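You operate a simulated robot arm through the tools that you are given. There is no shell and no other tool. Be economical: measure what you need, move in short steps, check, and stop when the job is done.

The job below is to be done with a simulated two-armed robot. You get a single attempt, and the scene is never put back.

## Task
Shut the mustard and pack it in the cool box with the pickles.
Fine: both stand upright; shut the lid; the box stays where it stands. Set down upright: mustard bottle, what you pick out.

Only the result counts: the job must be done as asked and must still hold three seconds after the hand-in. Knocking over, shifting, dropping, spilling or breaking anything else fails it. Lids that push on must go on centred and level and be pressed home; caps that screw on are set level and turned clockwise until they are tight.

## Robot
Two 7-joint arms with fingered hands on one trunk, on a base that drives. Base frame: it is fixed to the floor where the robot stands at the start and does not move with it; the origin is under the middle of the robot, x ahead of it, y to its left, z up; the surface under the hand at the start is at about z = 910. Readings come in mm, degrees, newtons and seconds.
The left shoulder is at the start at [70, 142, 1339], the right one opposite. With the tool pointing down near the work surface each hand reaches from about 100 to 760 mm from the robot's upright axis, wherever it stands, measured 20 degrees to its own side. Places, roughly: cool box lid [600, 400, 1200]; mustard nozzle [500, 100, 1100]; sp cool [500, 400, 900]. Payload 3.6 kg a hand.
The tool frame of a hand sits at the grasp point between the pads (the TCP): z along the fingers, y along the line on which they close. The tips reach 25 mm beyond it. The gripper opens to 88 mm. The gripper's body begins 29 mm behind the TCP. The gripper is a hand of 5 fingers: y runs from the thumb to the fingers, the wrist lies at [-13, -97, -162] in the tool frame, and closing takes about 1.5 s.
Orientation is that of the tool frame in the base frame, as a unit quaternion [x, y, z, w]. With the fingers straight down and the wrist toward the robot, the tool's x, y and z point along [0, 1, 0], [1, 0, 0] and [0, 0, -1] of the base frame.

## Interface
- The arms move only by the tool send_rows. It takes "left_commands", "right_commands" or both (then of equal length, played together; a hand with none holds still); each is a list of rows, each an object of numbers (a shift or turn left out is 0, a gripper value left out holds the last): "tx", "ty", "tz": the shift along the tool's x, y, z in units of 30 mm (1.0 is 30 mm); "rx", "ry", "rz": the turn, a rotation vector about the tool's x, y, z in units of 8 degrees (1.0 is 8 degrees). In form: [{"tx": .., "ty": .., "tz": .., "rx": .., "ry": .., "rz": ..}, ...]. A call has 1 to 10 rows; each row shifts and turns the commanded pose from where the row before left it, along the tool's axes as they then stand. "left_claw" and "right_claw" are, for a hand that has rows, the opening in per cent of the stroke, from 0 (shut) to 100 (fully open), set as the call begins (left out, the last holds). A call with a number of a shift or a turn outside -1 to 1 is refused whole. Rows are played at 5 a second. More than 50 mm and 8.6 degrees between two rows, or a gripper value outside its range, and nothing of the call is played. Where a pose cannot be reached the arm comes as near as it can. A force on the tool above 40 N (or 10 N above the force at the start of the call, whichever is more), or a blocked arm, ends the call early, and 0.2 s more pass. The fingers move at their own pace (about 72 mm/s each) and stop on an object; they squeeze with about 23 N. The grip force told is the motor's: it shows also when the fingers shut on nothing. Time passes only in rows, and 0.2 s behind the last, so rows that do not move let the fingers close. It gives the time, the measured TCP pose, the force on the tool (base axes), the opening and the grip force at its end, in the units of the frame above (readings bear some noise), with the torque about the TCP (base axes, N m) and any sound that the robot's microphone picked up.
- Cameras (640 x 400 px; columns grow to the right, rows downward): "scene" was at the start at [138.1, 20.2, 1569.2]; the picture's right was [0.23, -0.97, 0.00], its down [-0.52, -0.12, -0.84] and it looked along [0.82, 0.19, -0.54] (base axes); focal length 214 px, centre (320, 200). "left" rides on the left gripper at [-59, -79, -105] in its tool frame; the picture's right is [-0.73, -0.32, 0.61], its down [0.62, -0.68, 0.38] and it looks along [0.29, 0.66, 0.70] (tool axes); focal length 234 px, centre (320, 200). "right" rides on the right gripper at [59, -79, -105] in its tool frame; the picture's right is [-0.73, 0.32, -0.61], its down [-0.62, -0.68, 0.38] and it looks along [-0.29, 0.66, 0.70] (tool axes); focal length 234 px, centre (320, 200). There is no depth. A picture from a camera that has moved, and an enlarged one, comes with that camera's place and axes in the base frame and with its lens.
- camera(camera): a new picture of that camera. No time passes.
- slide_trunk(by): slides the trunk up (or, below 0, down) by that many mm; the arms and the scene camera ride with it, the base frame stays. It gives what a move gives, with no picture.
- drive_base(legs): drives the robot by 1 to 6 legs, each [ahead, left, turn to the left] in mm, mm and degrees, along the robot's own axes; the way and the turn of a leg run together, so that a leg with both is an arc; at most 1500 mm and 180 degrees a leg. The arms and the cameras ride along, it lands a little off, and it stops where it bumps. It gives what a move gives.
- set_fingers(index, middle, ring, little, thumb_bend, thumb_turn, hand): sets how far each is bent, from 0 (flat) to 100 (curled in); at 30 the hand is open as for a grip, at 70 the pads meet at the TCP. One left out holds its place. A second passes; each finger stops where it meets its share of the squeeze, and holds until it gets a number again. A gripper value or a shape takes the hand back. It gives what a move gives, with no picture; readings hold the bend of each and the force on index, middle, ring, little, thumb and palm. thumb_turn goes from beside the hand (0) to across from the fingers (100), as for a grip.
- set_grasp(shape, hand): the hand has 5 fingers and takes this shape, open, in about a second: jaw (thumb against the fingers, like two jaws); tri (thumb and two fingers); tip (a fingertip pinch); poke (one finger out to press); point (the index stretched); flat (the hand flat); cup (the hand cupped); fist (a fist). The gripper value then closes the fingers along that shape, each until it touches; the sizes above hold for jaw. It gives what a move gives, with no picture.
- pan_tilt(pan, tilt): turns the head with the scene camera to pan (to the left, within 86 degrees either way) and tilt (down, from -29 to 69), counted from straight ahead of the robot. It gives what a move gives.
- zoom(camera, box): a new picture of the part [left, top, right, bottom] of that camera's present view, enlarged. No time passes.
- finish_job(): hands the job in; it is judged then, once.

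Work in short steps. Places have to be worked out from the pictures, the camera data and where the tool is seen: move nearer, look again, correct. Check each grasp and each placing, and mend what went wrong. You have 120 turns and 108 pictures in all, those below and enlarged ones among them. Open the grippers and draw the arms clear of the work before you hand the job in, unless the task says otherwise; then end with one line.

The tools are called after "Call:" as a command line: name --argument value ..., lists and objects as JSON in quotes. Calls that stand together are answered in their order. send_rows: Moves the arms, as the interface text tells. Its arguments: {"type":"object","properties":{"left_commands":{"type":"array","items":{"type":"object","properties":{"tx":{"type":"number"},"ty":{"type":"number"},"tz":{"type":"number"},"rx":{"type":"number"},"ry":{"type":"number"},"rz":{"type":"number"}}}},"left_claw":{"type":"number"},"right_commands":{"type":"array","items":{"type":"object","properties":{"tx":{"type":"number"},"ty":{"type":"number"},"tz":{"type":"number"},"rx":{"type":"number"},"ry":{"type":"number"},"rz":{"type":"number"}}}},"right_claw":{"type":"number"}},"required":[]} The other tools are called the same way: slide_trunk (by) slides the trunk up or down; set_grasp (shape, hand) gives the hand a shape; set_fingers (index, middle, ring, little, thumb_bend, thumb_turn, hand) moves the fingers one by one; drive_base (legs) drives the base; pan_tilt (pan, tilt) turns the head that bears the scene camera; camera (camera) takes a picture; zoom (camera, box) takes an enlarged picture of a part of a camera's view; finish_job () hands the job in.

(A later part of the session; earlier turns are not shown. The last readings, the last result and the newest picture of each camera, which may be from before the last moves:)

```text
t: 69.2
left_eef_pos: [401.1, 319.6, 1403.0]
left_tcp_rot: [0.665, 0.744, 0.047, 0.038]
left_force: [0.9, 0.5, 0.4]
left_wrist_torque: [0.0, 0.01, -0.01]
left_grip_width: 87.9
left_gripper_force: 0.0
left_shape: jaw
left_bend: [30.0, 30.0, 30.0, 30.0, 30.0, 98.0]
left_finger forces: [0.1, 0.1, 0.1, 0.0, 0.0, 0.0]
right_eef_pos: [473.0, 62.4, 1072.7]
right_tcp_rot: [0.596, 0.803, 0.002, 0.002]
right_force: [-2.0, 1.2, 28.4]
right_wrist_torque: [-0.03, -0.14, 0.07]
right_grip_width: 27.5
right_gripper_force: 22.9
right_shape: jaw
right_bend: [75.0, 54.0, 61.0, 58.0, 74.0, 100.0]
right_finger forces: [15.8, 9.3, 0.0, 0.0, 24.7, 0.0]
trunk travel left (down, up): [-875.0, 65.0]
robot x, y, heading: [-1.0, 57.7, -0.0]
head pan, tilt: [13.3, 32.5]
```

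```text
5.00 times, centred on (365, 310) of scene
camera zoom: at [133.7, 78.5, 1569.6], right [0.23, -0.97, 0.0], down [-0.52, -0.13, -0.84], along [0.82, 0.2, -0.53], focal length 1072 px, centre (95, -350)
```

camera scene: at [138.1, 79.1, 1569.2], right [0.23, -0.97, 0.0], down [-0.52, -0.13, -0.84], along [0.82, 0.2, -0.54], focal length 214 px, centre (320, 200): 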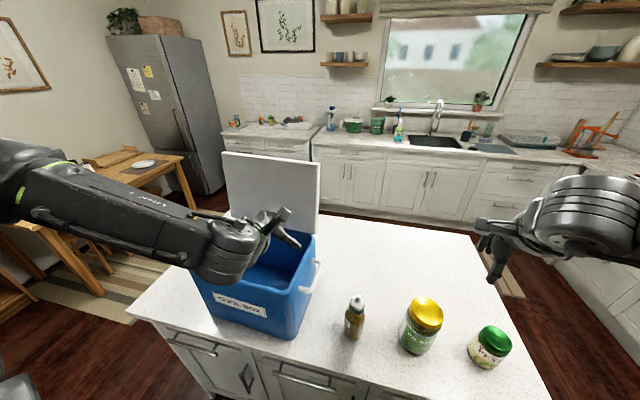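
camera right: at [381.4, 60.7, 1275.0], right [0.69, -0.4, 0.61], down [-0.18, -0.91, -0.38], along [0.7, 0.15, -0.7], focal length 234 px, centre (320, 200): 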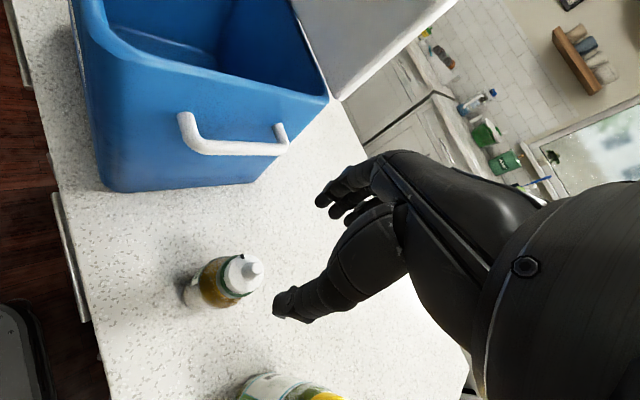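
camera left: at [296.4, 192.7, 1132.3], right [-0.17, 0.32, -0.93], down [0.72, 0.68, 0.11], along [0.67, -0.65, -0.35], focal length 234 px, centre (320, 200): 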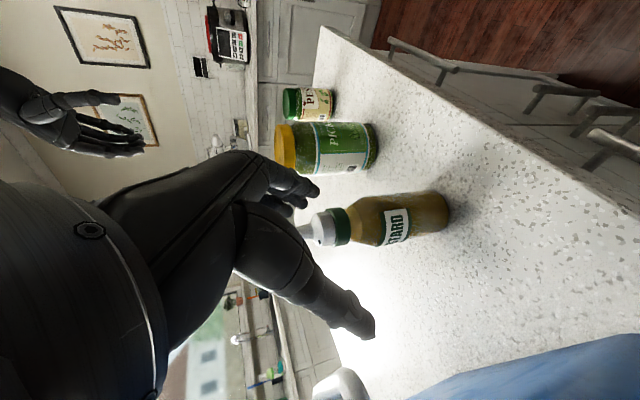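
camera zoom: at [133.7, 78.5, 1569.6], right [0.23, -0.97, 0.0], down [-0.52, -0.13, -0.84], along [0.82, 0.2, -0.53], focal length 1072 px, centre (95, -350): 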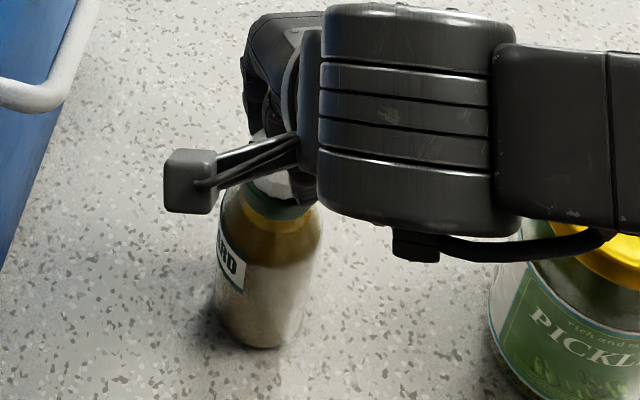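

The label did not move, so the cap is turning further or slipping. I continue.

Call:
send_rows --right_commands '[{"rz": 0.8}, {"rz": 0.8}, {"rz": 0.8}, {"rz": 0.8}]'

Call:
send_rows --right_commands '[{"rz": 0.8}, {"rz": 0.8}, {"rz": 0.8}, {"rz": 0.8}]'

Call:
zoom --camera "scene" --box '[320, 270, 410, 350]'

```text
t: 70.2
left_eef_pos: [401.3, 318.7, 1403.0]
left_tcp_rot: [0.667, 0.743, 0.046, 0.037]
left_force: [0.5, -0.3, -0.6]
left_wrist_torque: [0.04, 0.01, -0.02]
left_grip_width: 88.0
left_gripper_force: 0.1
left_shape: jaw
left_bend: [30.0, 30.0, 30.0, 30.0, 30.0, 98.0]
left_finger forces: [0.1, 0.0, 0.0, 0.1, 0.1, 0.0]
right_eef_pos: [473.7, 61.7, 1072.5]
right_tcp_rot: [0.76, 0.65, 0.0, 0.002]
right_force: [1.1, 0.2, 19.4]
right_wrist_torque: [-0.08, -0.19, 0.17]
right_grip_width: 26.9
right_gripper_force: 22.7
right_shape: jaw
right_bend: [75.0, 53.0, 61.0, 58.0, 74.0, 100.0]
right_finger forces: [15.8, 9.9, 0.1, 0.0, 23.0, 0.0]
trunk travel left (down, up): [-875.0, 65.0]
robot x, y, heading: [1.5, 57.3, 0.5]
head pan, tilt: [13.3, 32.5]
```

```text
t: 71.2
left_eef_pos: [403.0, 319.0, 1402.6]
left_tcp_rot: [0.666, 0.743, 0.046, 0.037]
left_force: [0.7, -0.8, -0.4]
left_wrist_torque: [0.0, 0.0, 0.01]
left_grip_width: 87.4
left_gripper_force: 0.0
left_shape: jaw
left_bend: [30.0, 30.0, 30.0, 30.0, 30.0, 98.0]
left_finger forces: [0.0, 0.0, 0.0, 0.0, 0.1, 0.1]
right_eef_pos: [473.3, 62.5, 1071.2]
right_tcp_rot: [0.885, 0.465, 0.0, 0.001]
right_force: [-1.4, -1.1, 13.9]
right_wrist_torque: [-0.12, -0.05, 0.1]
right_grip_width: 26.3
right_gripper_force: 23.3
right_shape: jaw
right_bend: [75.0, 54.0, 61.0, 58.0, 74.0, 100.0]
right_finger forces: [14.2, 8.5, 0.0, 0.0, 23.1, 0.0]
trunk travel left (down, up): [-875.0, 65.0]
robot x, y, heading: [1.3, 58.0, 0.2]
head pan, tilt: [13.3, 32.5]
```

```text
5.00 times, centred on (365, 310) of scene
camera zoom: at [135.7, 78.3, 1569.3], right [0.23, -0.97, 0.0], down [-0.52, -0.13, -0.84], along [0.82, 0.2, -0.54], focal length 1072 px, centre (95, -350)
```

zoom: 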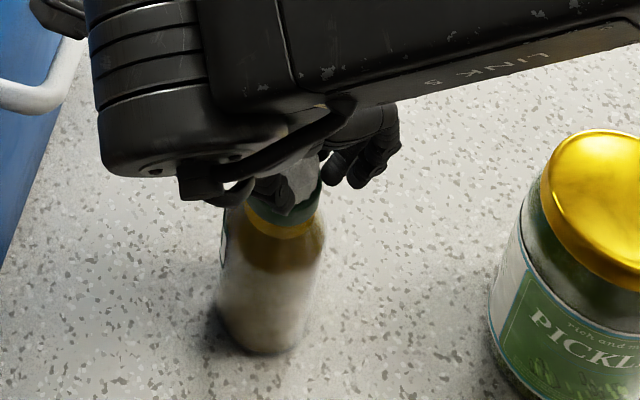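

Torque rose to about 0.17 N m before the bottle began to slip, so the cap is close to tight. I press harder and give a last twist.

Call:
send_rows --right_commands '[{"tz": 0.12}]'

Call:
send_rows --right_commands '[{"rz": 0.5}, {"rz": 0.5}]'

Call:
send_rows --right_commands '[{"rz": 0.5}, {"rz": 0.5}]'

Call:
zoom --camera "scene" --box '[320, 270, 410, 350]'

```text
t: 71.6
left_eef_pos: [400.6, 318.5, 1402.9]
left_tcp_rot: [0.666, 0.743, 0.047, 0.037]
left_force: [-0.3, 0.2, 0.1]
left_wrist_torque: [0.02, 0.03, 0.02]
left_grip_width: 87.9
left_gripper_force: 0.1
left_shape: jaw
left_bend: [30.0, 30.0, 30.0, 30.0, 30.0, 98.0]
left_finger forces: [0.0, 0.1, 0.1, 0.0, 0.1, 0.0]
right_eef_pos: [474.8, 60.6, 1069.7]
right_tcp_rot: [0.885, 0.465, 0.003, 0.002]
right_force: [3.0, -2.1, 36.1]
right_wrist_torque: [-0.25, -0.18, 0.08]
right_grip_width: 27.0
right_gripper_force: 23.4
right_shape: jaw
right_bend: [75.0, 53.0, 61.0, 58.0, 74.0, 100.0]
right_finger forces: [18.4, 15.3, 0.1, 0.1, 23.2, 0.0]
trunk travel left (down, up): [-875.0, 65.0]
robot x, y, heading: [1.2, 57.4, -0.1]
head pan, tilt: [13.3, 32.5]
```

```text
t: 72.4
left_eef_pos: [403.2, 317.6, 1400.7]
left_tcp_rot: [0.667, 0.743, 0.047, 0.038]
left_force: [-0.7, 0.1, -0.1]
left_wrist_torque: [0.0, -0.03, 0.02]
left_grip_width: 87.7
left_gripper_force: 0.1
left_shape: jaw
left_bend: [30.0, 30.0, 30.0, 30.0, 30.0, 98.0]
left_finger forces: [0.0, 0.1, 0.0, 0.0, 0.0, 0.0]
right_eef_pos: [476.0, 62.3, 1069.9]
right_tcp_rot: [0.915, 0.403, 0.006, 0.002]
right_force: [-1.9, 1.5, 23.2]
right_wrist_torque: [-0.2, 0.01, 0.04]
right_grip_width: 26.2
right_gripper_force: 22.8
right_shape: jaw
right_bend: [75.0, 53.0, 61.0, 58.0, 74.0, 100.0]
right_finger forces: [13.6, 13.5, 0.1, 0.0, 24.9, 0.0]
trunk travel left (down, up): [-875.0, 65.0]
robot x, y, heading: [-1.4, 58.5, 0.2]
head pan, tilt: [13.3, 32.5]
stopped in row 2 (right hand): the force on the tool passed its limit at 47 N (the readings are from after the stop); the commanded pose is now the measured one
```

```text
t: 73.0
left_eef_pos: [403.9, 317.8, 1403.1]
left_tcp_rot: [0.667, 0.743, 0.047, 0.037]
left_force: [-0.2, -0.5, 0.0]
left_wrist_torque: [-0.03, 0.0, -0.01]
left_grip_width: 88.0
left_gripper_force: 0.1
left_shape: jaw
left_bend: [30.0, 30.0, 30.0, 30.0, 30.0, 98.0]
left_finger forces: [0.0, 0.0, 0.0, 0.0, 0.1, 0.1]
right_eef_pos: [476.6, 61.1, 1070.0]
right_tcp_rot: [0.941, 0.338, 0.004, 0.002]
right_force: [5.7, -0.7, 29.4]
right_wrist_torque: [-0.31, -0.3, 0.29]
right_grip_width: 26.1
right_gripper_force: 23.4
right_shape: jaw
right_bend: [75.0, 53.0, 61.0, 58.0, 74.0, 100.0]
right_finger forces: [19.7, 19.3, 0.1, 0.1, 24.5, 0.1]
trunk travel left (down, up): [-875.0, 65.0]
robot x, y, heading: [-2.8, 53.9, 0.1]
head pan, tilt: [13.3, 32.5]
```

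```text
5.00 times, centred on (365, 310) of scene
camera zoom: at [135.2, 77.6, 1569.6], right [0.23, -0.97, 0.0], down [-0.52, -0.13, -0.84], along [0.82, 0.2, -0.54], focal length 1072 px, centre (95, -350)
```

zoom: 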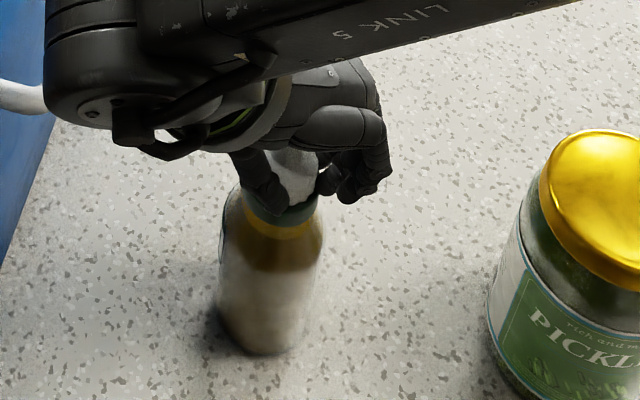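

The torque reached 0.29 N m, so the cap is tight. I relieve the press, open and lift to inspect.

Call:
send_rows --right_commands '[{"tz": -0.1}, {"tz": -0.1}]'

Call:
send_rows --right_commands '[{}, {}, {}, {}, {}]' --right_claw 75

Call:
send_rows --right_commands '[{"tz": -0.8}, {"tz": -0.8}, {"tz": -0.8}, {"tz": -0.8}, {"rz": -1}, {"rz": -1}, {"rz": -1}, {"rz": -1}, {"rz": -1}, {"rz": -1}]'

Call:
zoom --camera "scene" --box '[320, 270, 410, 350]'

Call:
camera --camera "right"

```text
t: 73.6
left_eef_pos: [404.7, 318.4, 1401.5]
left_tcp_rot: [0.666, 0.743, 0.046, 0.036]
left_force: [-0.6, 0.3, -0.5]
left_wrist_torque: [-0.01, 0.0, 0.0]
left_grip_width: 87.4
left_gripper_force: 0.0
left_shape: jaw
left_bend: [30.0, 30.0, 30.0, 30.0, 30.0, 98.0]
left_finger forces: [0.0, 0.0, 0.1, 0.0, 0.1, 0.1]
right_eef_pos: [475.3, 60.9, 1071.3]
right_tcp_rot: [0.94, 0.34, 0.001, 0.0]
right_force: [-0.6, 1.2, 3.7]
right_wrist_torque: [0.0, -0.02, 0.04]
right_grip_width: 25.0
right_gripper_force: 22.6
right_shape: jaw
right_bend: [74.0, 55.0, 61.0, 58.0, 74.0, 100.0]
right_finger forces: [13.9, 6.3, 0.1, 0.0, 21.2, 0.1]
trunk travel left (down, up): [-875.0, 65.0]
robot x, y, heading: [0.9, 56.2, 0.3]
head pan, tilt: [13.3, 32.5]
```

```text
t: 74.8
left_eef_pos: [406.8, 318.7, 1401.5]
left_tcp_rot: [0.666, 0.744, 0.045, 0.036]
left_force: [0.5, -0.3, -0.2]
left_wrist_torque: [0.0, -0.01, -0.02]
left_grip_width: 87.7
left_gripper_force: 0.1
left_shape: jaw
left_bend: [30.0, 30.0, 30.0, 30.0, 30.0, 98.0]
left_finger forces: [0.1, 0.1, 0.0, 0.1, 0.0, 0.0]
right_eef_pos: [477.6, 61.7, 1073.4]
right_tcp_rot: [0.941, 0.339, 0.002, 0.001]
right_force: [-0.4, 0.6, 0.1]
right_wrist_torque: [0.01, -0.01, -0.01]
right_grip_width: 65.8
right_gripper_force: 0.0
right_shape: jaw
right_bend: [27.0, 36.0, 33.0, 34.0, 54.0, 99.0]
right_finger forces: [0.0, 0.0, 0.1, 0.0, 0.1, 0.0]
trunk travel left (down, up): [-875.0, 65.0]
robot x, y, heading: [1.0, 55.5, 0.2]
head pan, tilt: [13.3, 32.5]
```

```text
t: 77.0
left_eef_pos: [405.1, 318.7, 1401.0]
left_tcp_rot: [0.667, 0.743, 0.046, 0.036]
left_force: [0.2, 0.6, 0.8]
left_wrist_torque: [-0.01, -0.01, -0.03]
left_grip_width: 87.7
left_gripper_force: 0.0
left_shape: jaw
left_bend: [30.0, 30.0, 30.0, 30.0, 30.0, 98.0]
left_finger forces: [0.0, 0.0, 0.0, 0.0, 0.0, 0.0]
right_eef_pos: [476.5, 60.6, 1170.3]
right_tcp_rot: [0.721, 0.693, 0.002, 0.002]
right_force: [0.1, 0.0, -0.5]
right_wrist_torque: [0.0, -0.05, 0.03]
right_grip_width: 65.9
right_gripper_force: 0.1
right_shape: jaw
right_bend: [27.0, 36.0, 33.0, 34.0, 54.0, 99.0]
right_finger forces: [0.0, 0.0, 0.0, 0.0, 0.0, 0.0]
trunk travel left (down, up): [-875.0, 65.0]
robot x, y, heading: [-2.4, 58.9, 0.2]
head pan, tilt: [13.3, 32.5]
```

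```text
5.00 times, centred on (365, 310) of scene
camera zoom: at [138.4, 76.7, 1569.2], right [0.23, -0.97, 0.0], down [-0.52, -0.12, -0.84], along [0.82, 0.2, -0.54], focal length 1072 px, centre (95, -350)
```

zoom: 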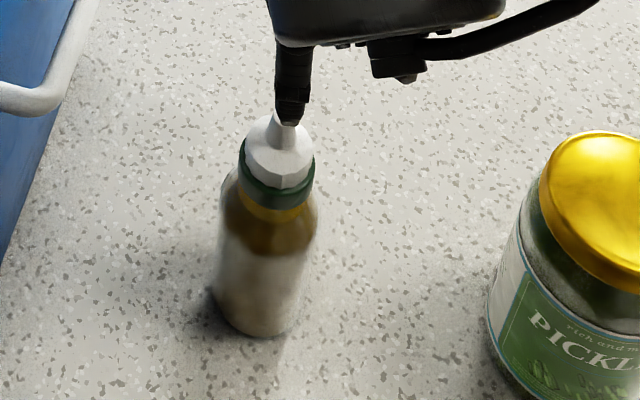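

```text
55 pictures are left
camera right: at [400.8, 120.9, 1275.3], right [0.29, -0.74, 0.61], down [-0.7, -0.6, -0.39], along [0.65, -0.32, -0.69], focal length 234 px, centre (320, 200)
```

right: 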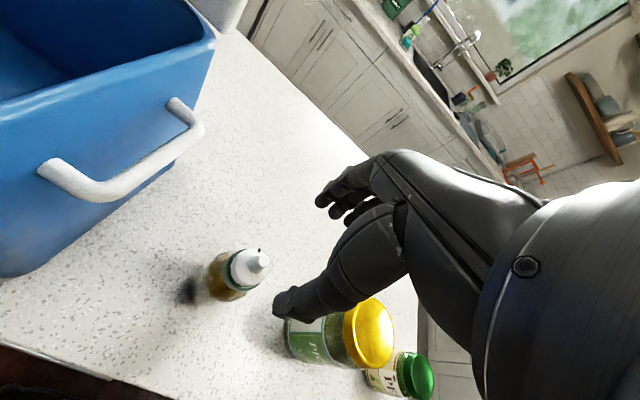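

The cap sits flush and level. Before packing, I measure the box from this viewpoint.

Call:
zoom --camera "scene" --box '[160, 140, 340, 340]'

Call:
camera --camera "left"

```text
2.00 times, centred on (250, 240) of scene
camera zoom: at [138.4, 76.7, 1569.2], right [0.23, -0.97, 0.0], down [-0.52, -0.12, -0.84], along [0.82, 0.2, -0.54], focal length 429 px, centre (460, 120)
```

zoom: 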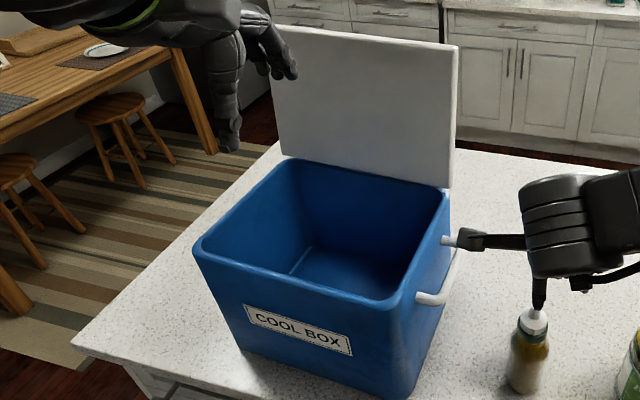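

```text
53 pictures are left
camera left: at [321.4, 248.5, 1496.8], right [-0.17, -0.74, -0.65], down [-0.7, 0.55, -0.46], along [0.7, 0.37, -0.61], focal length 234 px, centre (320, 200)
```

left: 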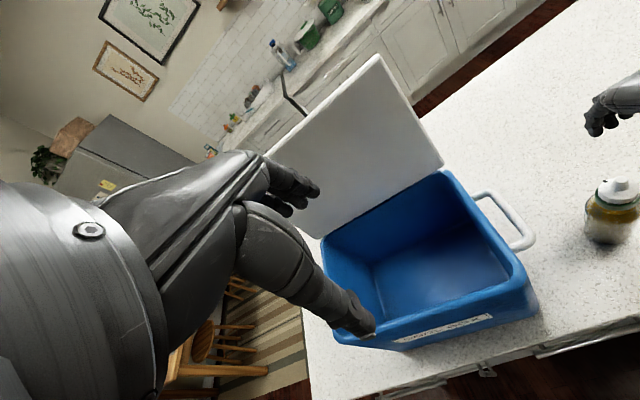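

I zoom the left camera into the box to find the inner floor corners.

Call:
zoom --camera "left" --box '[310, 160, 550, 350]'

Call:
zoom --camera "scene" --box '[170, 200, 300, 300]'

```text
2.11 times, centred on (430, 255) of left
camera zoom: at [321.4, 248.5, 1496.8], right [-0.17, -0.74, -0.65], down [-0.7, 0.55, -0.46], along [0.7, 0.37, -0.61], focal length 493 px, centre (88, 84)
```

zoom: 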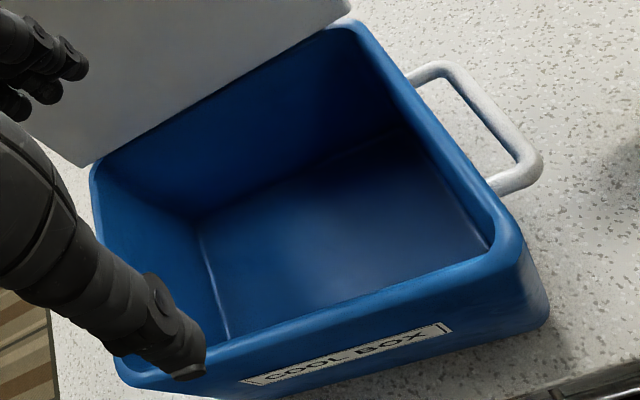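

```text
4.00 times, centred on (235, 250) of scene
camera zoom: at [138.4, 76.7, 1569.2], right [0.23, -0.97, 0.0], down [-0.52, -0.12, -0.84], along [0.82, 0.2, -0.54], focal length 858 px, centre (660, 0)
```

zoom: 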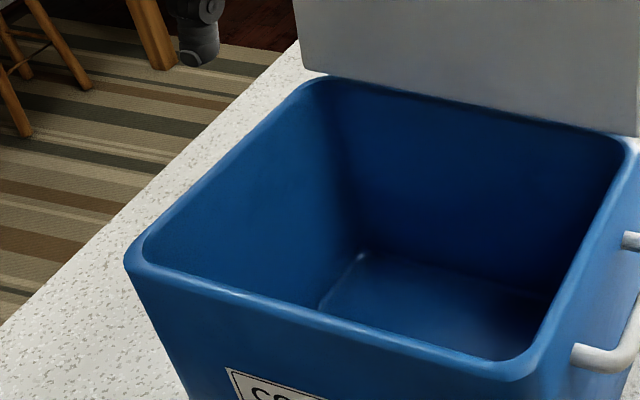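

The box interior is about x 415–600, y 225–470, floor z≈940 and rim ≈1140. The mustard will go at about (505, 405) and the pickles at about (505, 290). I descend deeper on the bottle top (TCP≈1062) and grip cap and collar together.

Call:
send_rows --right_commands '[{"tz": 0.8}, {"tz": 0.8}, {"tz": 0.8}, {"tz": 0.7}, {"tz": 0.5}, {}]'

Call:
send_rows --right_commands '[{}, {}, {}, {}, {}, {}, {}]' --right_claw 15

Call:
zoom --camera "right" --box '[200, 140, 400, 320]'

```text
t: 78.4
left_eef_pos: [405.6, 318.1, 1401.1]
left_tcp_rot: [0.667, 0.743, 0.046, 0.036]
left_force: [0.1, -0.6, 0.3]
left_wrist_torque: [-0.01, 0.03, -0.03]
left_grip_width: 87.6
left_gripper_force: 0.1
left_shape: jaw
left_bend: [30.0, 30.0, 30.0, 30.0, 30.0, 98.0]
left_finger forces: [0.0, 0.0, 0.0, 0.1, 0.0, 0.1]
right_eef_pos: [478.9, 62.1, 1061.5]
right_tcp_rot: [0.723, 0.691, 0.002, 0.003]
right_force: [0.1, -0.6, 0.9]
right_wrist_torque: [0.01, 0.03, 0.03]
right_grip_width: 66.1
right_gripper_force: 0.0
right_shape: jaw
right_bend: [27.0, 36.0, 33.0, 34.0, 54.0, 99.0]
right_finger forces: [0.1, 0.0, 0.0, 0.0, 0.0, 0.0]
trunk travel left (down, up): [-875.0, 65.0]
robot x, y, heading: [0.3, 54.6, 0.1]
head pan, tilt: [13.3, 32.5]
```

```text
t: 80.0
left_eef_pos: [406.4, 318.9, 1401.6]
left_tcp_rot: [0.666, 0.744, 0.046, 0.036]
left_force: [0.4, 0.0, 0.5]
left_wrist_torque: [0.03, 0.0, 0.01]
left_grip_width: 87.6
left_gripper_force: 0.1
left_shape: jaw
left_bend: [30.0, 30.0, 30.0, 30.0, 30.0, 98.0]
left_finger forces: [0.0, 0.0, 0.0, 0.0, 0.0, 0.0]
right_eef_pos: [478.0, 62.3, 1061.3]
right_tcp_rot: [0.722, 0.692, 0.002, 0.002]
right_force: [-0.5, -0.1, 0.2]
right_wrist_torque: [0.0, 0.01, -0.01]
right_grip_width: 32.8
right_gripper_force: 22.9
right_shape: jaw
right_bend: [74.0, 49.0, 54.0, 51.0, 74.0, 100.0]
right_finger forces: [12.2, 7.3, 0.1, 0.0, 19.5, 0.0]
trunk travel left (down, up): [-875.0, 65.0]
robot x, y, heading: [-1.1, 55.5, 0.4]
head pan, tilt: [13.3, 32.5]
```

```text
2.22 times, centred on (300, 230) of right
camera zoom: at [402.4, 123.1, 1167.0], right [0.29, -0.74, 0.61], down [-0.71, -0.59, -0.39], along [0.65, -0.32, -0.69], focal length 520 px, centre (364, 133)
```

zoom: 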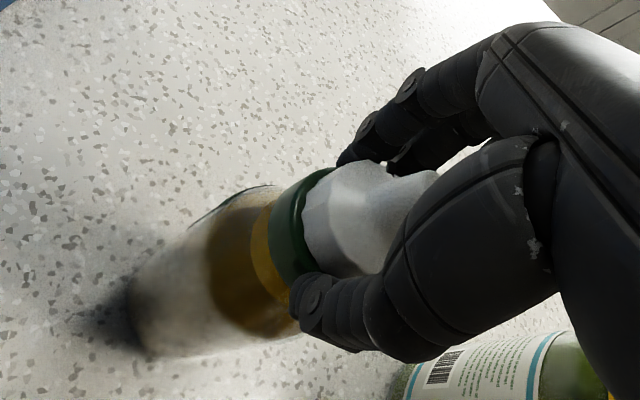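

I have a good grip on the collar at 33 mm. I lift slowly and check.

Call:
send_rows --right_commands '[{"tz": -0.3}, {"tz": -0.5}, {"tz": -0.7}, {"tz": -0.8}, {}]'

Call:
camera --camera "scene"

```text
t: 81.2
left_eef_pos: [405.7, 318.8, 1401.5]
left_tcp_rot: [0.667, 0.743, 0.045, 0.037]
left_force: [0.1, 0.6, 0.1]
left_wrist_torque: [0.0, -0.01, 0.01]
left_grip_width: 87.7
left_gripper_force: 0.2
left_shape: jaw
left_bend: [30.0, 30.0, 30.0, 30.0, 30.0, 98.0]
left_finger forces: [0.1, 0.0, 0.0, 0.0, 0.0, 0.1]
right_eef_pos: [478.3, 62.7, 1129.6]
right_tcp_rot: [0.721, 0.692, 0.001, 0.001]
right_force: [-0.1, 0.0, -3.5]
right_wrist_torque: [-0.04, 0.02, 0.01]
right_grip_width: 32.5
right_gripper_force: 23.4
right_shape: jaw
right_bend: [74.0, 49.0, 54.0, 51.0, 74.0, 100.0]
right_finger forces: [12.4, 7.2, 0.0, 0.1, 19.6, 0.1]
trunk travel left (down, up): [-875.0, 65.0]
robot x, y, heading: [0.9, 55.3, 0.2]
head pan, tilt: [13.3, 32.5]
```

```text
49 pictures are left
camera scene: at [139.0, 77.8, 1569.1], right [0.23, -0.97, 0.0], down [-0.52, -0.13, -0.84], along [0.82, 0.2, -0.54], focal length 214 px, centre (320, 200)
```

scene: 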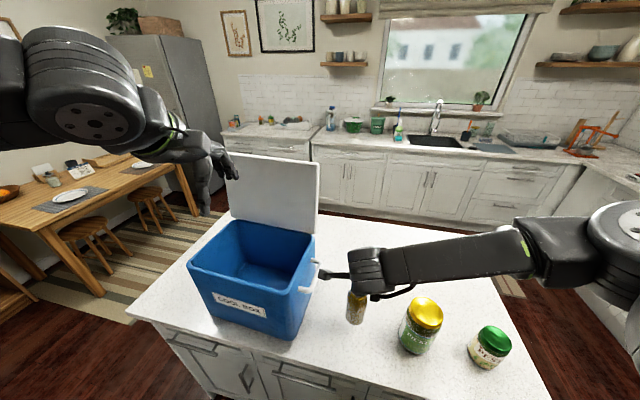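

The mustard is held (3.5 N). I lift it well above the rim.

Call:
send_rows --right_commands '[{"tz": -0.8}, {"tz": -1}, {"tz": -1}, {"tz": -1}, {"tz": -1}, {"tz": -1}, {"tz": -0.6}, {}]'

Call:
drive_base --legs '[[0, 150, 0], [0, 140, 0]]'

Call:
camera --camera "scene"

Call:
camera --camera "right"

```text
t: 83.0
left_eef_pos: [405.8, 318.6, 1400.5]
left_tcp_rot: [0.667, 0.743, 0.046, 0.037]
left_force: [-0.4, 0.5, 0.5]
left_wrist_torque: [0.02, 0.01, 0.02]
left_grip_width: 87.6
left_gripper_force: 0.2
left_shape: jaw
left_bend: [30.0, 30.0, 30.0, 30.0, 30.0, 98.0]
left_finger forces: [0.0, 0.1, 0.0, 0.0, 0.1, 0.1]
right_eef_pos: [478.2, 60.6, 1322.0]
right_tcp_rot: [0.722, 0.692, 0.002, 0.001]
right_force: [0.8, 1.2, -3.3]
right_wrist_torque: [-0.01, -0.01, -0.04]
right_grip_width: 32.6
right_gripper_force: 23.3
right_shape: jaw
right_bend: [74.0, 49.0, 55.0, 51.0, 74.0, 100.0]
right_finger forces: [12.4, 7.3, 0.1, 0.0, 19.6, 0.0]
trunk travel left (down, up): [-875.0, 65.0]
robot x, y, heading: [1.8, 56.1, 0.5]
head pan, tilt: [13.3, 32.5]
```

```text
t: 85.3
left_eef_pos: [406.1, 605.5, 1401.2]
left_tcp_rot: [0.668, 0.742, 0.045, 0.035]
left_force: [0.8, -0.5, -0.1]
left_wrist_torque: [0.01, -0.01, 0.01]
left_grip_width: 87.9
left_gripper_force: 0.0
left_shape: jaw
left_bend: [30.0, 30.0, 30.0, 30.0, 30.0, 98.0]
left_finger forces: [0.0, 0.0, 0.0, 0.1, 0.0, 0.1]
right_eef_pos: [476.8, 349.3, 1322.3]
right_tcp_rot: [0.723, 0.691, 0.002, 0.001]
right_force: [1.2, -0.2, -3.2]
right_wrist_torque: [-0.01, 0.01, 0.02]
right_grip_width: 32.2
right_gripper_force: 22.7
right_shape: jaw
right_bend: [74.0, 49.0, 55.0, 51.0, 74.0, 100.0]
right_finger forces: [12.4, 7.4, 0.0, 0.0, 19.6, 0.0]
trunk travel left (down, up): [-875.0, 65.0]
robot x, y, heading: [-1.5, 351.9, 0.1]
head pan, tilt: [13.3, 32.5]
```

```text
48 pictures are left
camera scene: at [138.5, 365.8, 1569.2], right [0.23, -0.97, 0.0], down [-0.52, -0.12, -0.84], along [0.82, 0.19, -0.54], focal length 214 px, centre (320, 200)
```

scene: 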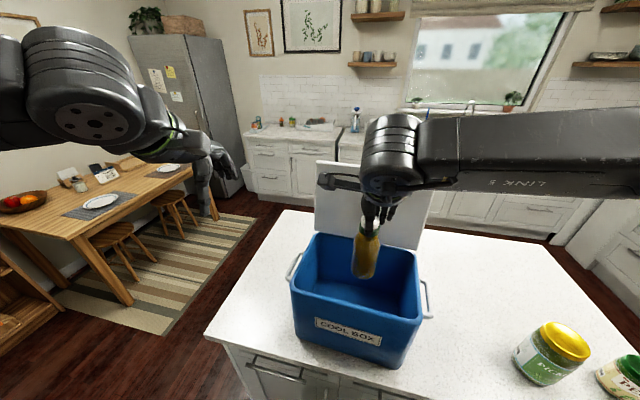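

```text
47 pictures are left
camera right: at [400.2, 409.3, 1427.6], right [0.29, -0.74, 0.61], down [-0.71, -0.59, -0.39], along [0.65, -0.32, -0.69], focal length 234 px, centre (320, 200)
```

right: 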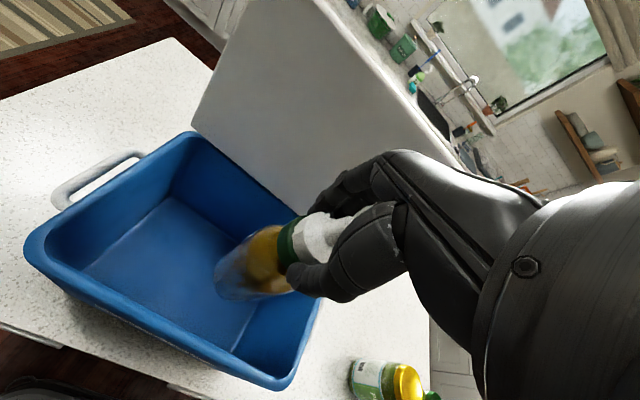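

The bottle is over the box. I shift it to (525, 410) and lower partway.

Call:
send_rows --right_commands '[{"tx": 0.7, "ty": 0.5}, {"tx": 0.7, "ty": 0.5}, {"tx": 0.7, "ty": 0.5}, {"tz": 0.8}, {"tz": 0.9}, {"tz": 0.9}, {"tz": 0.9}, {"tz": 0.8}, {}]'

Call:
camera --camera "scene"

Call:
camera --camera "right"

```text
t: 87.3
left_eef_pos: [406.1, 607.2, 1400.3]
left_tcp_rot: [0.668, 0.742, 0.046, 0.037]
left_force: [-0.6, 0.0, -0.1]
left_wrist_torque: [0.01, 0.01, -0.01]
left_grip_width: 87.9
left_gripper_force: 0.0
left_shape: jaw
left_bend: [30.0, 30.0, 30.0, 30.0, 30.0, 98.0]
left_finger forces: [0.1, 0.0, 0.1, 0.1, 0.0, 0.1]
right_eef_pos: [523.6, 410.5, 1191.6]
right_tcp_rot: [0.722, 0.691, 0.001, 0.001]
right_force: [0.0, 0.3, -3.2]
right_wrist_torque: [0.05, -0.02, 0.01]
right_grip_width: 32.5
right_gripper_force: 22.7
right_shape: jaw
right_bend: [74.0, 49.0, 55.0, 51.0, 74.0, 100.0]
right_finger forces: [12.5, 7.5, 0.1, 0.0, 19.5, 0.1]
trunk travel left (down, up): [-875.0, 65.0]
robot x, y, heading: [-2.3, 349.8, -0.0]
head pan, tilt: [13.3, 32.5]
```

```text
46 pictures are left
camera scene: at [138.4, 368.5, 1569.1], right [0.23, -0.97, 0.0], down [-0.52, -0.12, -0.84], along [0.82, 0.19, -0.54], focal length 214 px, centre (320, 200)
```

scene: 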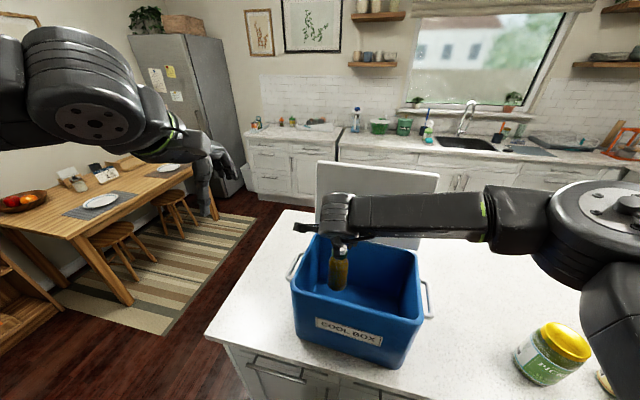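

```text
45 pictures are left
camera right: at [447.4, 471.8, 1297.6], right [0.29, -0.74, 0.61], down [-0.71, -0.59, -0.39], along [0.65, -0.32, -0.69], focal length 234 px, centre (320, 200)
```

right: 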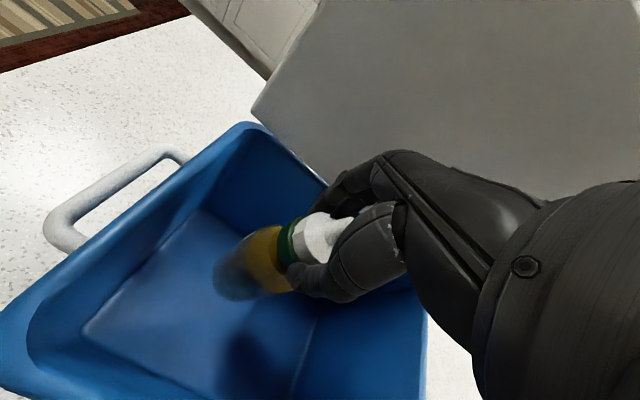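

The bottle is inside the opening with clearance. I lower further.

Call:
send_rows --right_commands '[{"tz": 0.8}, {"tz": 0.8}, {"tz": 0.7}, {"tz": 0.4}, {}]'

Call:
camera --camera "scene"

Call:
camera --camera "right"

```text
t: 88.5
left_eef_pos: [407.2, 607.9, 1400.5]
left_tcp_rot: [0.668, 0.742, 0.046, 0.037]
left_force: [-0.8, -0.1, -0.4]
left_wrist_torque: [0.0, 0.01, -0.01]
left_grip_width: 87.8
left_gripper_force: 0.0
left_shape: jaw
left_bend: [30.0, 30.0, 30.0, 30.0, 30.0, 98.0]
left_finger forces: [0.0, 0.0, 0.0, 0.0, 0.0, 0.1]
right_eef_pos: [525.0, 411.7, 1112.1]
right_tcp_rot: [0.722, 0.691, 0.001, 0.002]
right_force: [0.7, 0.2, -3.3]
right_wrist_torque: [-0.01, 0.0, 0.01]
right_grip_width: 32.2
right_gripper_force: 23.4
right_shape: jaw
right_bend: [74.0, 49.0, 55.0, 51.0, 74.0, 100.0]
right_finger forces: [12.4, 7.5, 0.0, 0.1, 19.5, 0.1]
trunk travel left (down, up): [-875.0, 65.0]
robot x, y, heading: [0.6, 347.5, 0.4]
head pan, tilt: [13.3, 32.5]
```

```text
44 pictures are left
camera scene: at [138.7, 368.3, 1569.1], right [0.23, -0.97, 0.0], down [-0.52, -0.12, -0.84], along [0.82, 0.19, -0.54], focal length 214 px, centre (320, 200)
```

scene: 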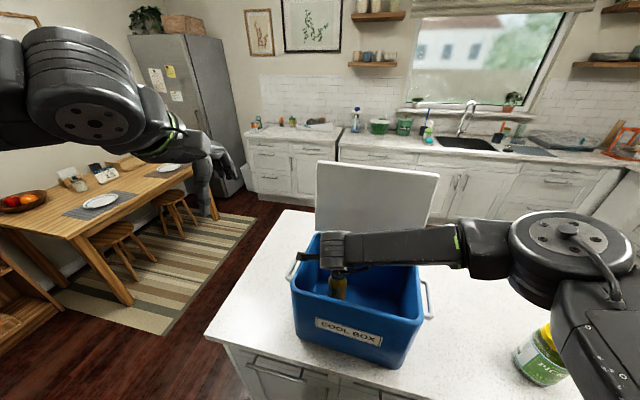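

```text
43 pictures are left
camera right: at [449.3, 471.8, 1217.2], right [0.29, -0.74, 0.61], down [-0.71, -0.59, -0.39], along [0.65, -0.32, -0.69], focal length 234 px, centre (320, 200)
```

right: 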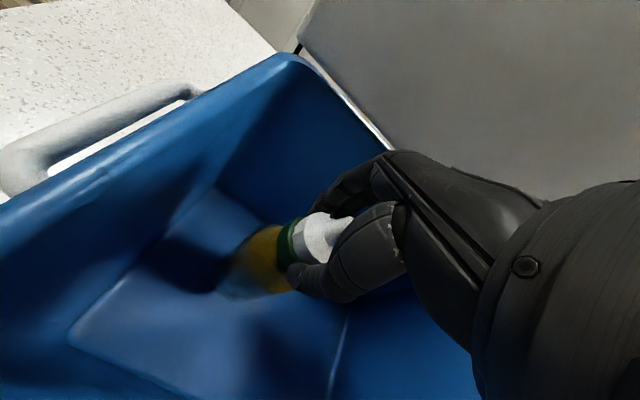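

Still hanging free (-3.3 N). I lower in small steps until the floor takes the weight.

Call:
send_rows --right_commands '[{"tz": 0.2}, {"tz": 0.2}, {"tz": 0.2}, {}]'

Call:
send_rows --right_commands '[{"tz": 0.12}, {"tz": 0.12}, {}]'

```text
t: 89.5
left_eef_pos: [407.1, 607.8, 1400.6]
left_tcp_rot: [0.667, 0.743, 0.045, 0.037]
left_force: [-0.6, -0.2, 0.0]
left_wrist_torque: [0.0, 0.0, 0.0]
left_grip_width: 87.6
left_gripper_force: 0.1
left_shape: jaw
left_bend: [30.0, 30.0, 30.0, 30.0, 30.0, 98.0]
left_finger forces: [0.0, 0.0, 0.0, 0.0, 0.1, 0.0]
right_eef_pos: [525.2, 410.5, 1093.4]
right_tcp_rot: [0.723, 0.691, 0.001, 0.002]
right_force: [0.4, 0.1, -3.4]
right_wrist_torque: [0.01, 0.01, 0.02]
right_grip_width: 32.1
right_gripper_force: 23.0
right_shape: jaw
right_bend: [74.0, 49.0, 55.0, 51.0, 74.0, 100.0]
right_finger forces: [12.4, 7.7, 0.1, 0.0, 19.3, 0.0]
trunk travel left (down, up): [-875.0, 65.0]
robot x, y, heading: [-1.8, 350.0, 0.0]
head pan, tilt: [13.3, 32.5]
```

```text
t: 90.3
left_eef_pos: [406.9, 607.8, 1401.2]
left_tcp_rot: [0.668, 0.741, 0.046, 0.037]
left_force: [0.1, 0.1, -0.7]
left_wrist_torque: [0.02, -0.02, 0.03]
left_grip_width: 87.6
left_gripper_force: 0.1
left_shape: jaw
left_bend: [30.0, 30.0, 30.0, 30.0, 30.0, 98.0]
left_finger forces: [0.0, 0.0, 0.0, 0.1, 0.1, 0.0]
right_eef_pos: [524.4, 411.8, 1085.7]
right_tcp_rot: [0.723, 0.691, 0.001, 0.001]
right_force: [-0.2, 0.2, -3.8]
right_wrist_torque: [0.01, 0.0, 0.02]
right_grip_width: 32.4
right_gripper_force: 23.3
right_shape: jaw
right_bend: [74.0, 49.0, 55.0, 51.0, 74.0, 100.0]
right_finger forces: [12.4, 7.7, 0.0, 0.0, 19.3, 0.0]
trunk travel left (down, up): [-875.0, 65.0]
robot x, y, heading: [-0.9, 347.9, 0.1]
head pan, tilt: [13.3, 32.5]
```

No contact yet. I continue down.

Call:
send_rows --right_commands '[{"tz": 0.12}, {"tz": 0.12}, {}]'

Call:
send_rows --right_commands '[{"tz": 0.1}, {"tz": 0.1}, {}]'

```text
t: 91.1
left_eef_pos: [407.2, 607.8, 1400.7]
left_tcp_rot: [0.669, 0.741, 0.046, 0.036]
left_force: [-1.0, 0.3, 1.4]
left_wrist_torque: [0.02, -0.01, -0.01]
left_grip_width: 87.8
left_gripper_force: 0.0
left_shape: jaw
left_bend: [30.0, 30.0, 30.0, 30.0, 30.0, 98.0]
left_finger forces: [0.0, 0.0, 0.0, 0.0, 0.1, 0.0]
right_eef_pos: [524.6, 410.2, 1079.2]
right_tcp_rot: [0.723, 0.691, 0.001, 0.001]
right_force: [0.5, -0.6, -2.4]
right_wrist_torque: [-0.03, -0.01, 0.02]
right_grip_width: 32.4
right_gripper_force: 23.2
right_shape: jaw
right_bend: [74.0, 49.0, 55.0, 51.0, 74.0, 100.0]
right_finger forces: [12.3, 7.7, 0.0, 0.1, 19.4, 0.0]
trunk travel left (down, up): [-875.0, 65.0]
robot x, y, heading: [1.9, 349.9, -0.0]
head pan, tilt: [13.3, 32.5]
```

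```text
t: 91.9
left_eef_pos: [406.4, 608.7, 1401.5]
left_tcp_rot: [0.668, 0.742, 0.046, 0.037]
left_force: [0.0, -0.8, -0.2]
left_wrist_torque: [0.01, -0.04, -0.01]
left_grip_width: 87.6
left_gripper_force: 0.1
left_shape: jaw
left_bend: [30.0, 30.0, 30.0, 30.0, 30.0, 98.0]
left_finger forces: [0.0, 0.0, 0.0, 0.1, 0.0, 0.0]
right_eef_pos: [524.9, 411.0, 1073.4]
right_tcp_rot: [0.724, 0.69, 0.001, 0.001]
right_force: [-0.2, 0.3, -2.9]
right_wrist_torque: [-0.01, 0.0, -0.02]
right_grip_width: 32.2
right_gripper_force: 23.0
right_shape: jaw
right_bend: [74.0, 49.0, 55.0, 51.0, 74.0, 100.0]
right_finger forces: [12.6, 7.6, 0.0, 0.0, 19.4, 0.1]
trunk travel left (down, up): [-875.0, 65.0]
robot x, y, heading: [0.1, 350.3, -0.0]
head pan, tilt: [13.3, 32.5]
```

Call:
send_rows --right_commands '[{"tz": 0.1}, {}]'

Call:
send_rows --right_commands '[{"tz": 0.1}, {}]'

```text
t: 92.5
left_eef_pos: [404.5, 607.3, 1402.5]
left_tcp_rot: [0.668, 0.742, 0.045, 0.037]
left_force: [-0.4, -0.5, -0.2]
left_wrist_torque: [0.03, -0.01, 0.01]
left_grip_width: 87.6
left_gripper_force: 0.1
left_shape: jaw
left_bend: [30.0, 30.0, 30.0, 30.0, 30.0, 98.0]
left_finger forces: [0.0, 0.1, 0.0, 0.0, 0.0, 0.0]
right_eef_pos: [524.9, 411.3, 1072.1]
right_tcp_rot: [0.723, 0.69, 0.003, 0.002]
right_force: [0.7, -1.2, 8.2]
right_wrist_torque: [-0.02, -0.06, 0.01]
right_grip_width: 32.9
right_gripper_force: 22.6
right_shape: jaw
right_bend: [74.0, 49.0, 55.0, 51.0, 74.0, 100.0]
right_finger forces: [13.3, 8.7, 0.1, 0.0, 21.1, 0.0]
trunk travel left (down, up): [-875.0, 65.0]
robot x, y, heading: [0.5, 347.1, -0.0]
head pan, tilt: [13.3, 32.5]
```

```text
t: 93.1
left_eef_pos: [402.3, 607.5, 1403.0]
left_tcp_rot: [0.668, 0.742, 0.046, 0.038]
left_force: [-0.1, -0.3, 0.3]
left_wrist_torque: [0.02, -0.02, 0.03]
left_grip_width: 87.6
left_gripper_force: 0.0
left_shape: jaw
left_bend: [30.0, 30.0, 30.0, 30.0, 30.0, 98.0]
left_finger forces: [0.0, 0.0, 0.0, 0.0, 0.0, 0.0]
right_eef_pos: [523.3, 413.6, 1070.0]
right_tcp_rot: [0.722, 0.692, 0.006, 0.003]
right_force: [3.1, -0.7, 27.6]
right_wrist_torque: [-0.02, -0.27, 0.0]
right_grip_width: 34.6
right_gripper_force: 23.4
right_shape: jaw
right_bend: [74.0, 48.0, 55.0, 51.0, 75.0, 100.0]
right_finger forces: [15.1, 10.5, 0.1, 0.1, 22.8, 0.1]
trunk travel left (down, up): [-875.0, 65.0]
robot x, y, heading: [-2.1, 348.4, 0.0]
head pan, tilt: [13.3, 32.5]
```

Contact with the floor is firm (+27 N). I ease up 4 mm, open the fingers to release, and look.

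Call:
send_rows --right_commands '[{"tz": -0.13}, {}]'

Call:
send_rows --right_commands '[{}, {}, {}, {}, {}]' --right_claw 75

Call:
camera --camera "right"

```text
t: 93.7
left_eef_pos: [404.4, 608.0, 1402.5]
left_tcp_rot: [0.667, 0.742, 0.047, 0.037]
left_force: [-0.2, 1.1, -0.3]
left_wrist_torque: [0.05, 0.0, 0.0]
left_grip_width: 87.7
left_gripper_force: 0.1
left_shape: jaw
left_bend: [30.0, 30.0, 30.0, 30.0, 30.0, 98.0]
left_finger forces: [0.0, 0.1, 0.0, 0.0, 0.1, 0.0]
right_eef_pos: [523.9, 412.2, 1071.1]
right_tcp_rot: [0.723, 0.691, 0.001, 0.002]
right_force: [1.1, 0.9, 9.8]
right_wrist_torque: [0.01, -0.2, 0.03]
right_grip_width: 34.9
right_gripper_force: 22.8
right_shape: jaw
right_bend: [74.0, 48.0, 55.0, 51.0, 75.0, 100.0]
right_finger forces: [14.2, 8.7, 0.1, 0.1, 20.6, 0.1]
trunk travel left (down, up): [-875.0, 65.0]
robot x, y, heading: [1.6, 348.1, -0.0]
head pan, tilt: [13.3, 32.5]
```

```text
t: 94.9
left_eef_pos: [406.5, 608.0, 1402.6]
left_tcp_rot: [0.668, 0.742, 0.046, 0.037]
left_force: [0.7, 0.6, 0.1]
left_wrist_torque: [0.01, 0.03, 0.01]
left_grip_width: 87.4
left_gripper_force: 0.1
left_shape: jaw
left_bend: [30.0, 30.0, 30.0, 30.0, 30.0, 98.0]
left_finger forces: [0.1, 0.0, 0.0, 0.0, 0.0, 0.0]
right_eef_pos: [524.8, 410.3, 1071.5]
right_tcp_rot: [0.723, 0.691, 0.001, 0.001]
right_force: [0.5, 0.1, -0.6]
right_wrist_torque: [0.01, -0.02, 0.0]
right_grip_width: 65.5
right_gripper_force: 0.0
right_shape: jaw
right_bend: [27.0, 36.0, 33.0, 34.0, 54.0, 99.0]
right_finger forces: [0.0, 0.0, 0.0, 0.0, 0.0, 0.0]
trunk travel left (down, up): [-875.0, 65.0]
robot x, y, heading: [3.3, 348.6, 0.2]
head pan, tilt: [13.3, 32.5]
```

```text
42 pictures are left
camera right: at [448.7, 472.6, 1177.4], right [0.29, -0.74, 0.61], down [-0.71, -0.59, -0.39], along [0.65, -0.32, -0.69], focal length 234 px, centre (320, 200)
```

right: 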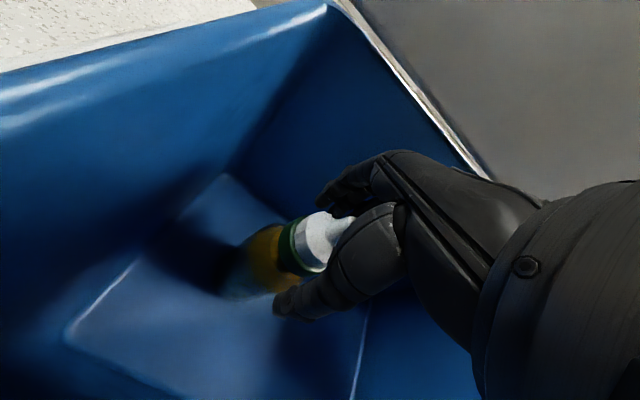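

Released and standing. I lift straight up and check the bottle, then drive towards the pickles.

Call:
send_rows --right_commands '[{"tz": -0.5}, {"tz": -0.8}, {"tz": -1}, {"tz": -1}, {"tz": -1}, {"tz": -1}, {"tz": -1}, {"tz": -1}, {"ty": -0.8}, {"ty": -0.6}]'

Call:
drive_base --legs '[[0, -400, 0]]'

Call:
camera --camera "scene"

Call:
camera --camera "right"

```text
t: 97.1
left_eef_pos: [405.3, 608.0, 1400.9]
left_tcp_rot: [0.668, 0.742, 0.046, 0.036]
left_force: [0.4, -0.1, -0.8]
left_wrist_torque: [0.01, 0.01, -0.01]
left_grip_width: 87.4
left_gripper_force: 0.0
left_shape: jaw
left_bend: [30.0, 30.0, 30.0, 30.0, 30.0, 98.0]
left_finger forces: [0.1, 0.1, 0.0, 0.0, 0.1, 0.0]
right_eef_pos: [480.9, 413.5, 1289.8]
right_tcp_rot: [0.724, 0.69, 0.002, 0.002]
right_force: [0.3, 0.5, 0.5]
right_wrist_torque: [-0.04, 0.03, -0.01]
right_grip_width: 65.9
right_gripper_force: 0.1
right_shape: jaw
right_bend: [27.0, 36.0, 33.0, 34.0, 54.0, 99.0]
right_finger forces: [0.0, 0.1, 0.0, 0.0, 0.0, 0.0]
trunk travel left (down, up): [-875.0, 65.0]
robot x, y, heading: [-2.7, 345.0, -0.0]
head pan, tilt: [13.3, 32.5]
```

```text
t: 99.6
left_eef_pos: [405.1, 210.8, 1401.3]
left_tcp_rot: [0.668, 0.742, 0.045, 0.037]
left_force: [-0.5, 0.5, -0.2]
left_wrist_torque: [-0.01, 0.02, 0.02]
left_grip_width: 87.5
left_gripper_force: 0.0
left_shape: jaw
left_bend: [30.0, 30.0, 30.0, 30.0, 30.0, 98.0]
left_finger forces: [0.1, 0.0, 0.1, 0.0, 0.0, 0.0]
right_eef_pos: [481.8, 16.6, 1288.0]
right_tcp_rot: [0.723, 0.69, 0.001, 0.002]
right_force: [-0.5, 0.2, -0.4]
right_wrist_torque: [-0.02, 0.0, 0.01]
right_grip_width: 66.0
right_gripper_force: 0.1
right_shape: jaw
right_bend: [27.0, 36.0, 33.0, 34.0, 54.0, 99.0]
right_finger forces: [0.0, 0.1, 0.0, 0.0, 0.0, 0.1]
trunk travel left (down, up): [-875.0, 65.0]
robot x, y, heading: [-1.9, -48.2, -0.1]
head pan, tilt: [13.3, 32.5]
```

```text
41 pictures are left
camera scene: at [137.9, -27.9, 1569.1], right [0.23, -0.97, 0.0], down [-0.52, -0.12, -0.84], along [0.82, 0.19, -0.54], focal length 214 px, centre (320, 200)
```

scene: 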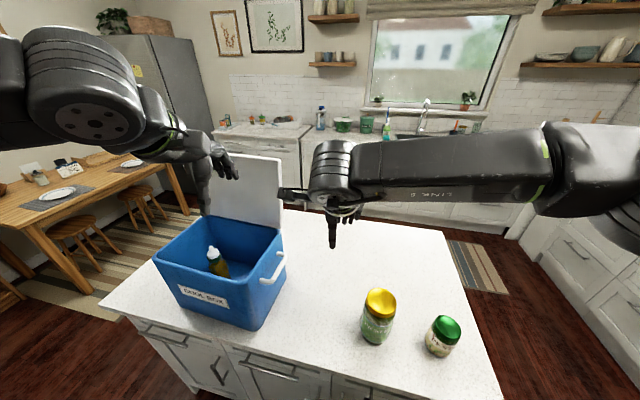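

```text
40 pictures are left
camera right: at [405.5, 78.1, 1394.5], right [0.29, -0.74, 0.61], down [-0.71, -0.59, -0.39], along [0.65, -0.32, -0.69], focal length 234 px, centre (320, 200)
```

right: 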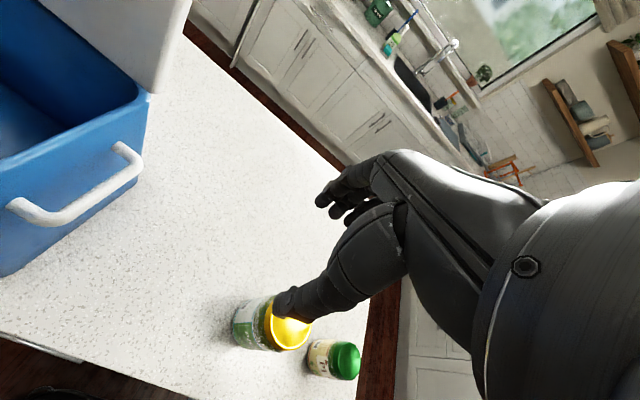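

The mustard stands upright in the box. I zoom in to locate the pickle jar.

Call:
zoom --camera "scene" --box '[340, 270, 480, 370]'

Call:
zoom --camera "right" --box '[200, 250, 400, 400]'

```text
4.00 times, centred on (410, 320) of scene
camera zoom: at [137.9, -27.9, 1569.1], right [0.23, -0.97, 0.0], down [-0.52, -0.12, -0.84], along [0.82, 0.19, -0.54], focal length 858 px, centre (-40, -280)
```

zoom: 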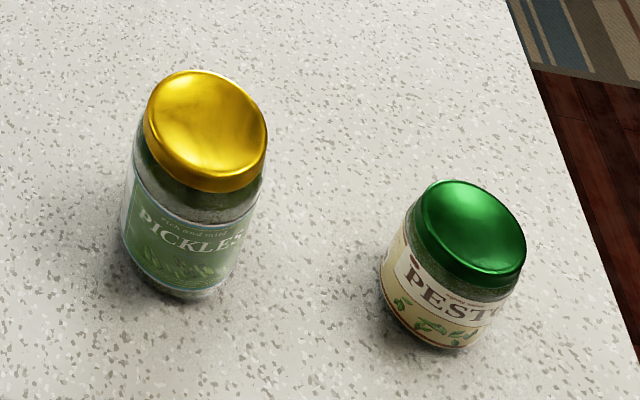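

```text
2.67 times, centred on (300, 325) of right
camera zoom: at [405.5, 78.1, 1394.5], right [0.29, -0.74, 0.61], down [-0.71, -0.59, -0.39], along [0.65, -0.32, -0.69], focal length 624 px, centre (373, -133)
```

zoom: 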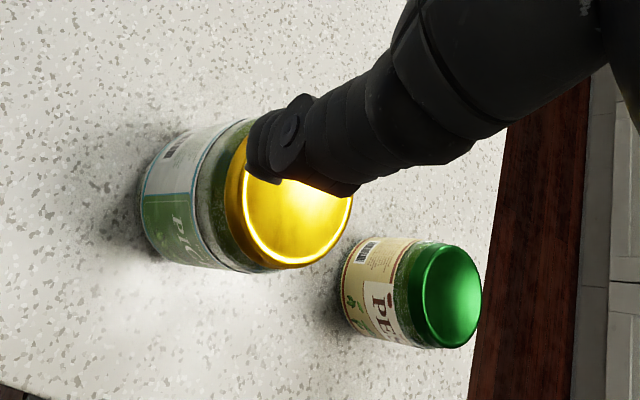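

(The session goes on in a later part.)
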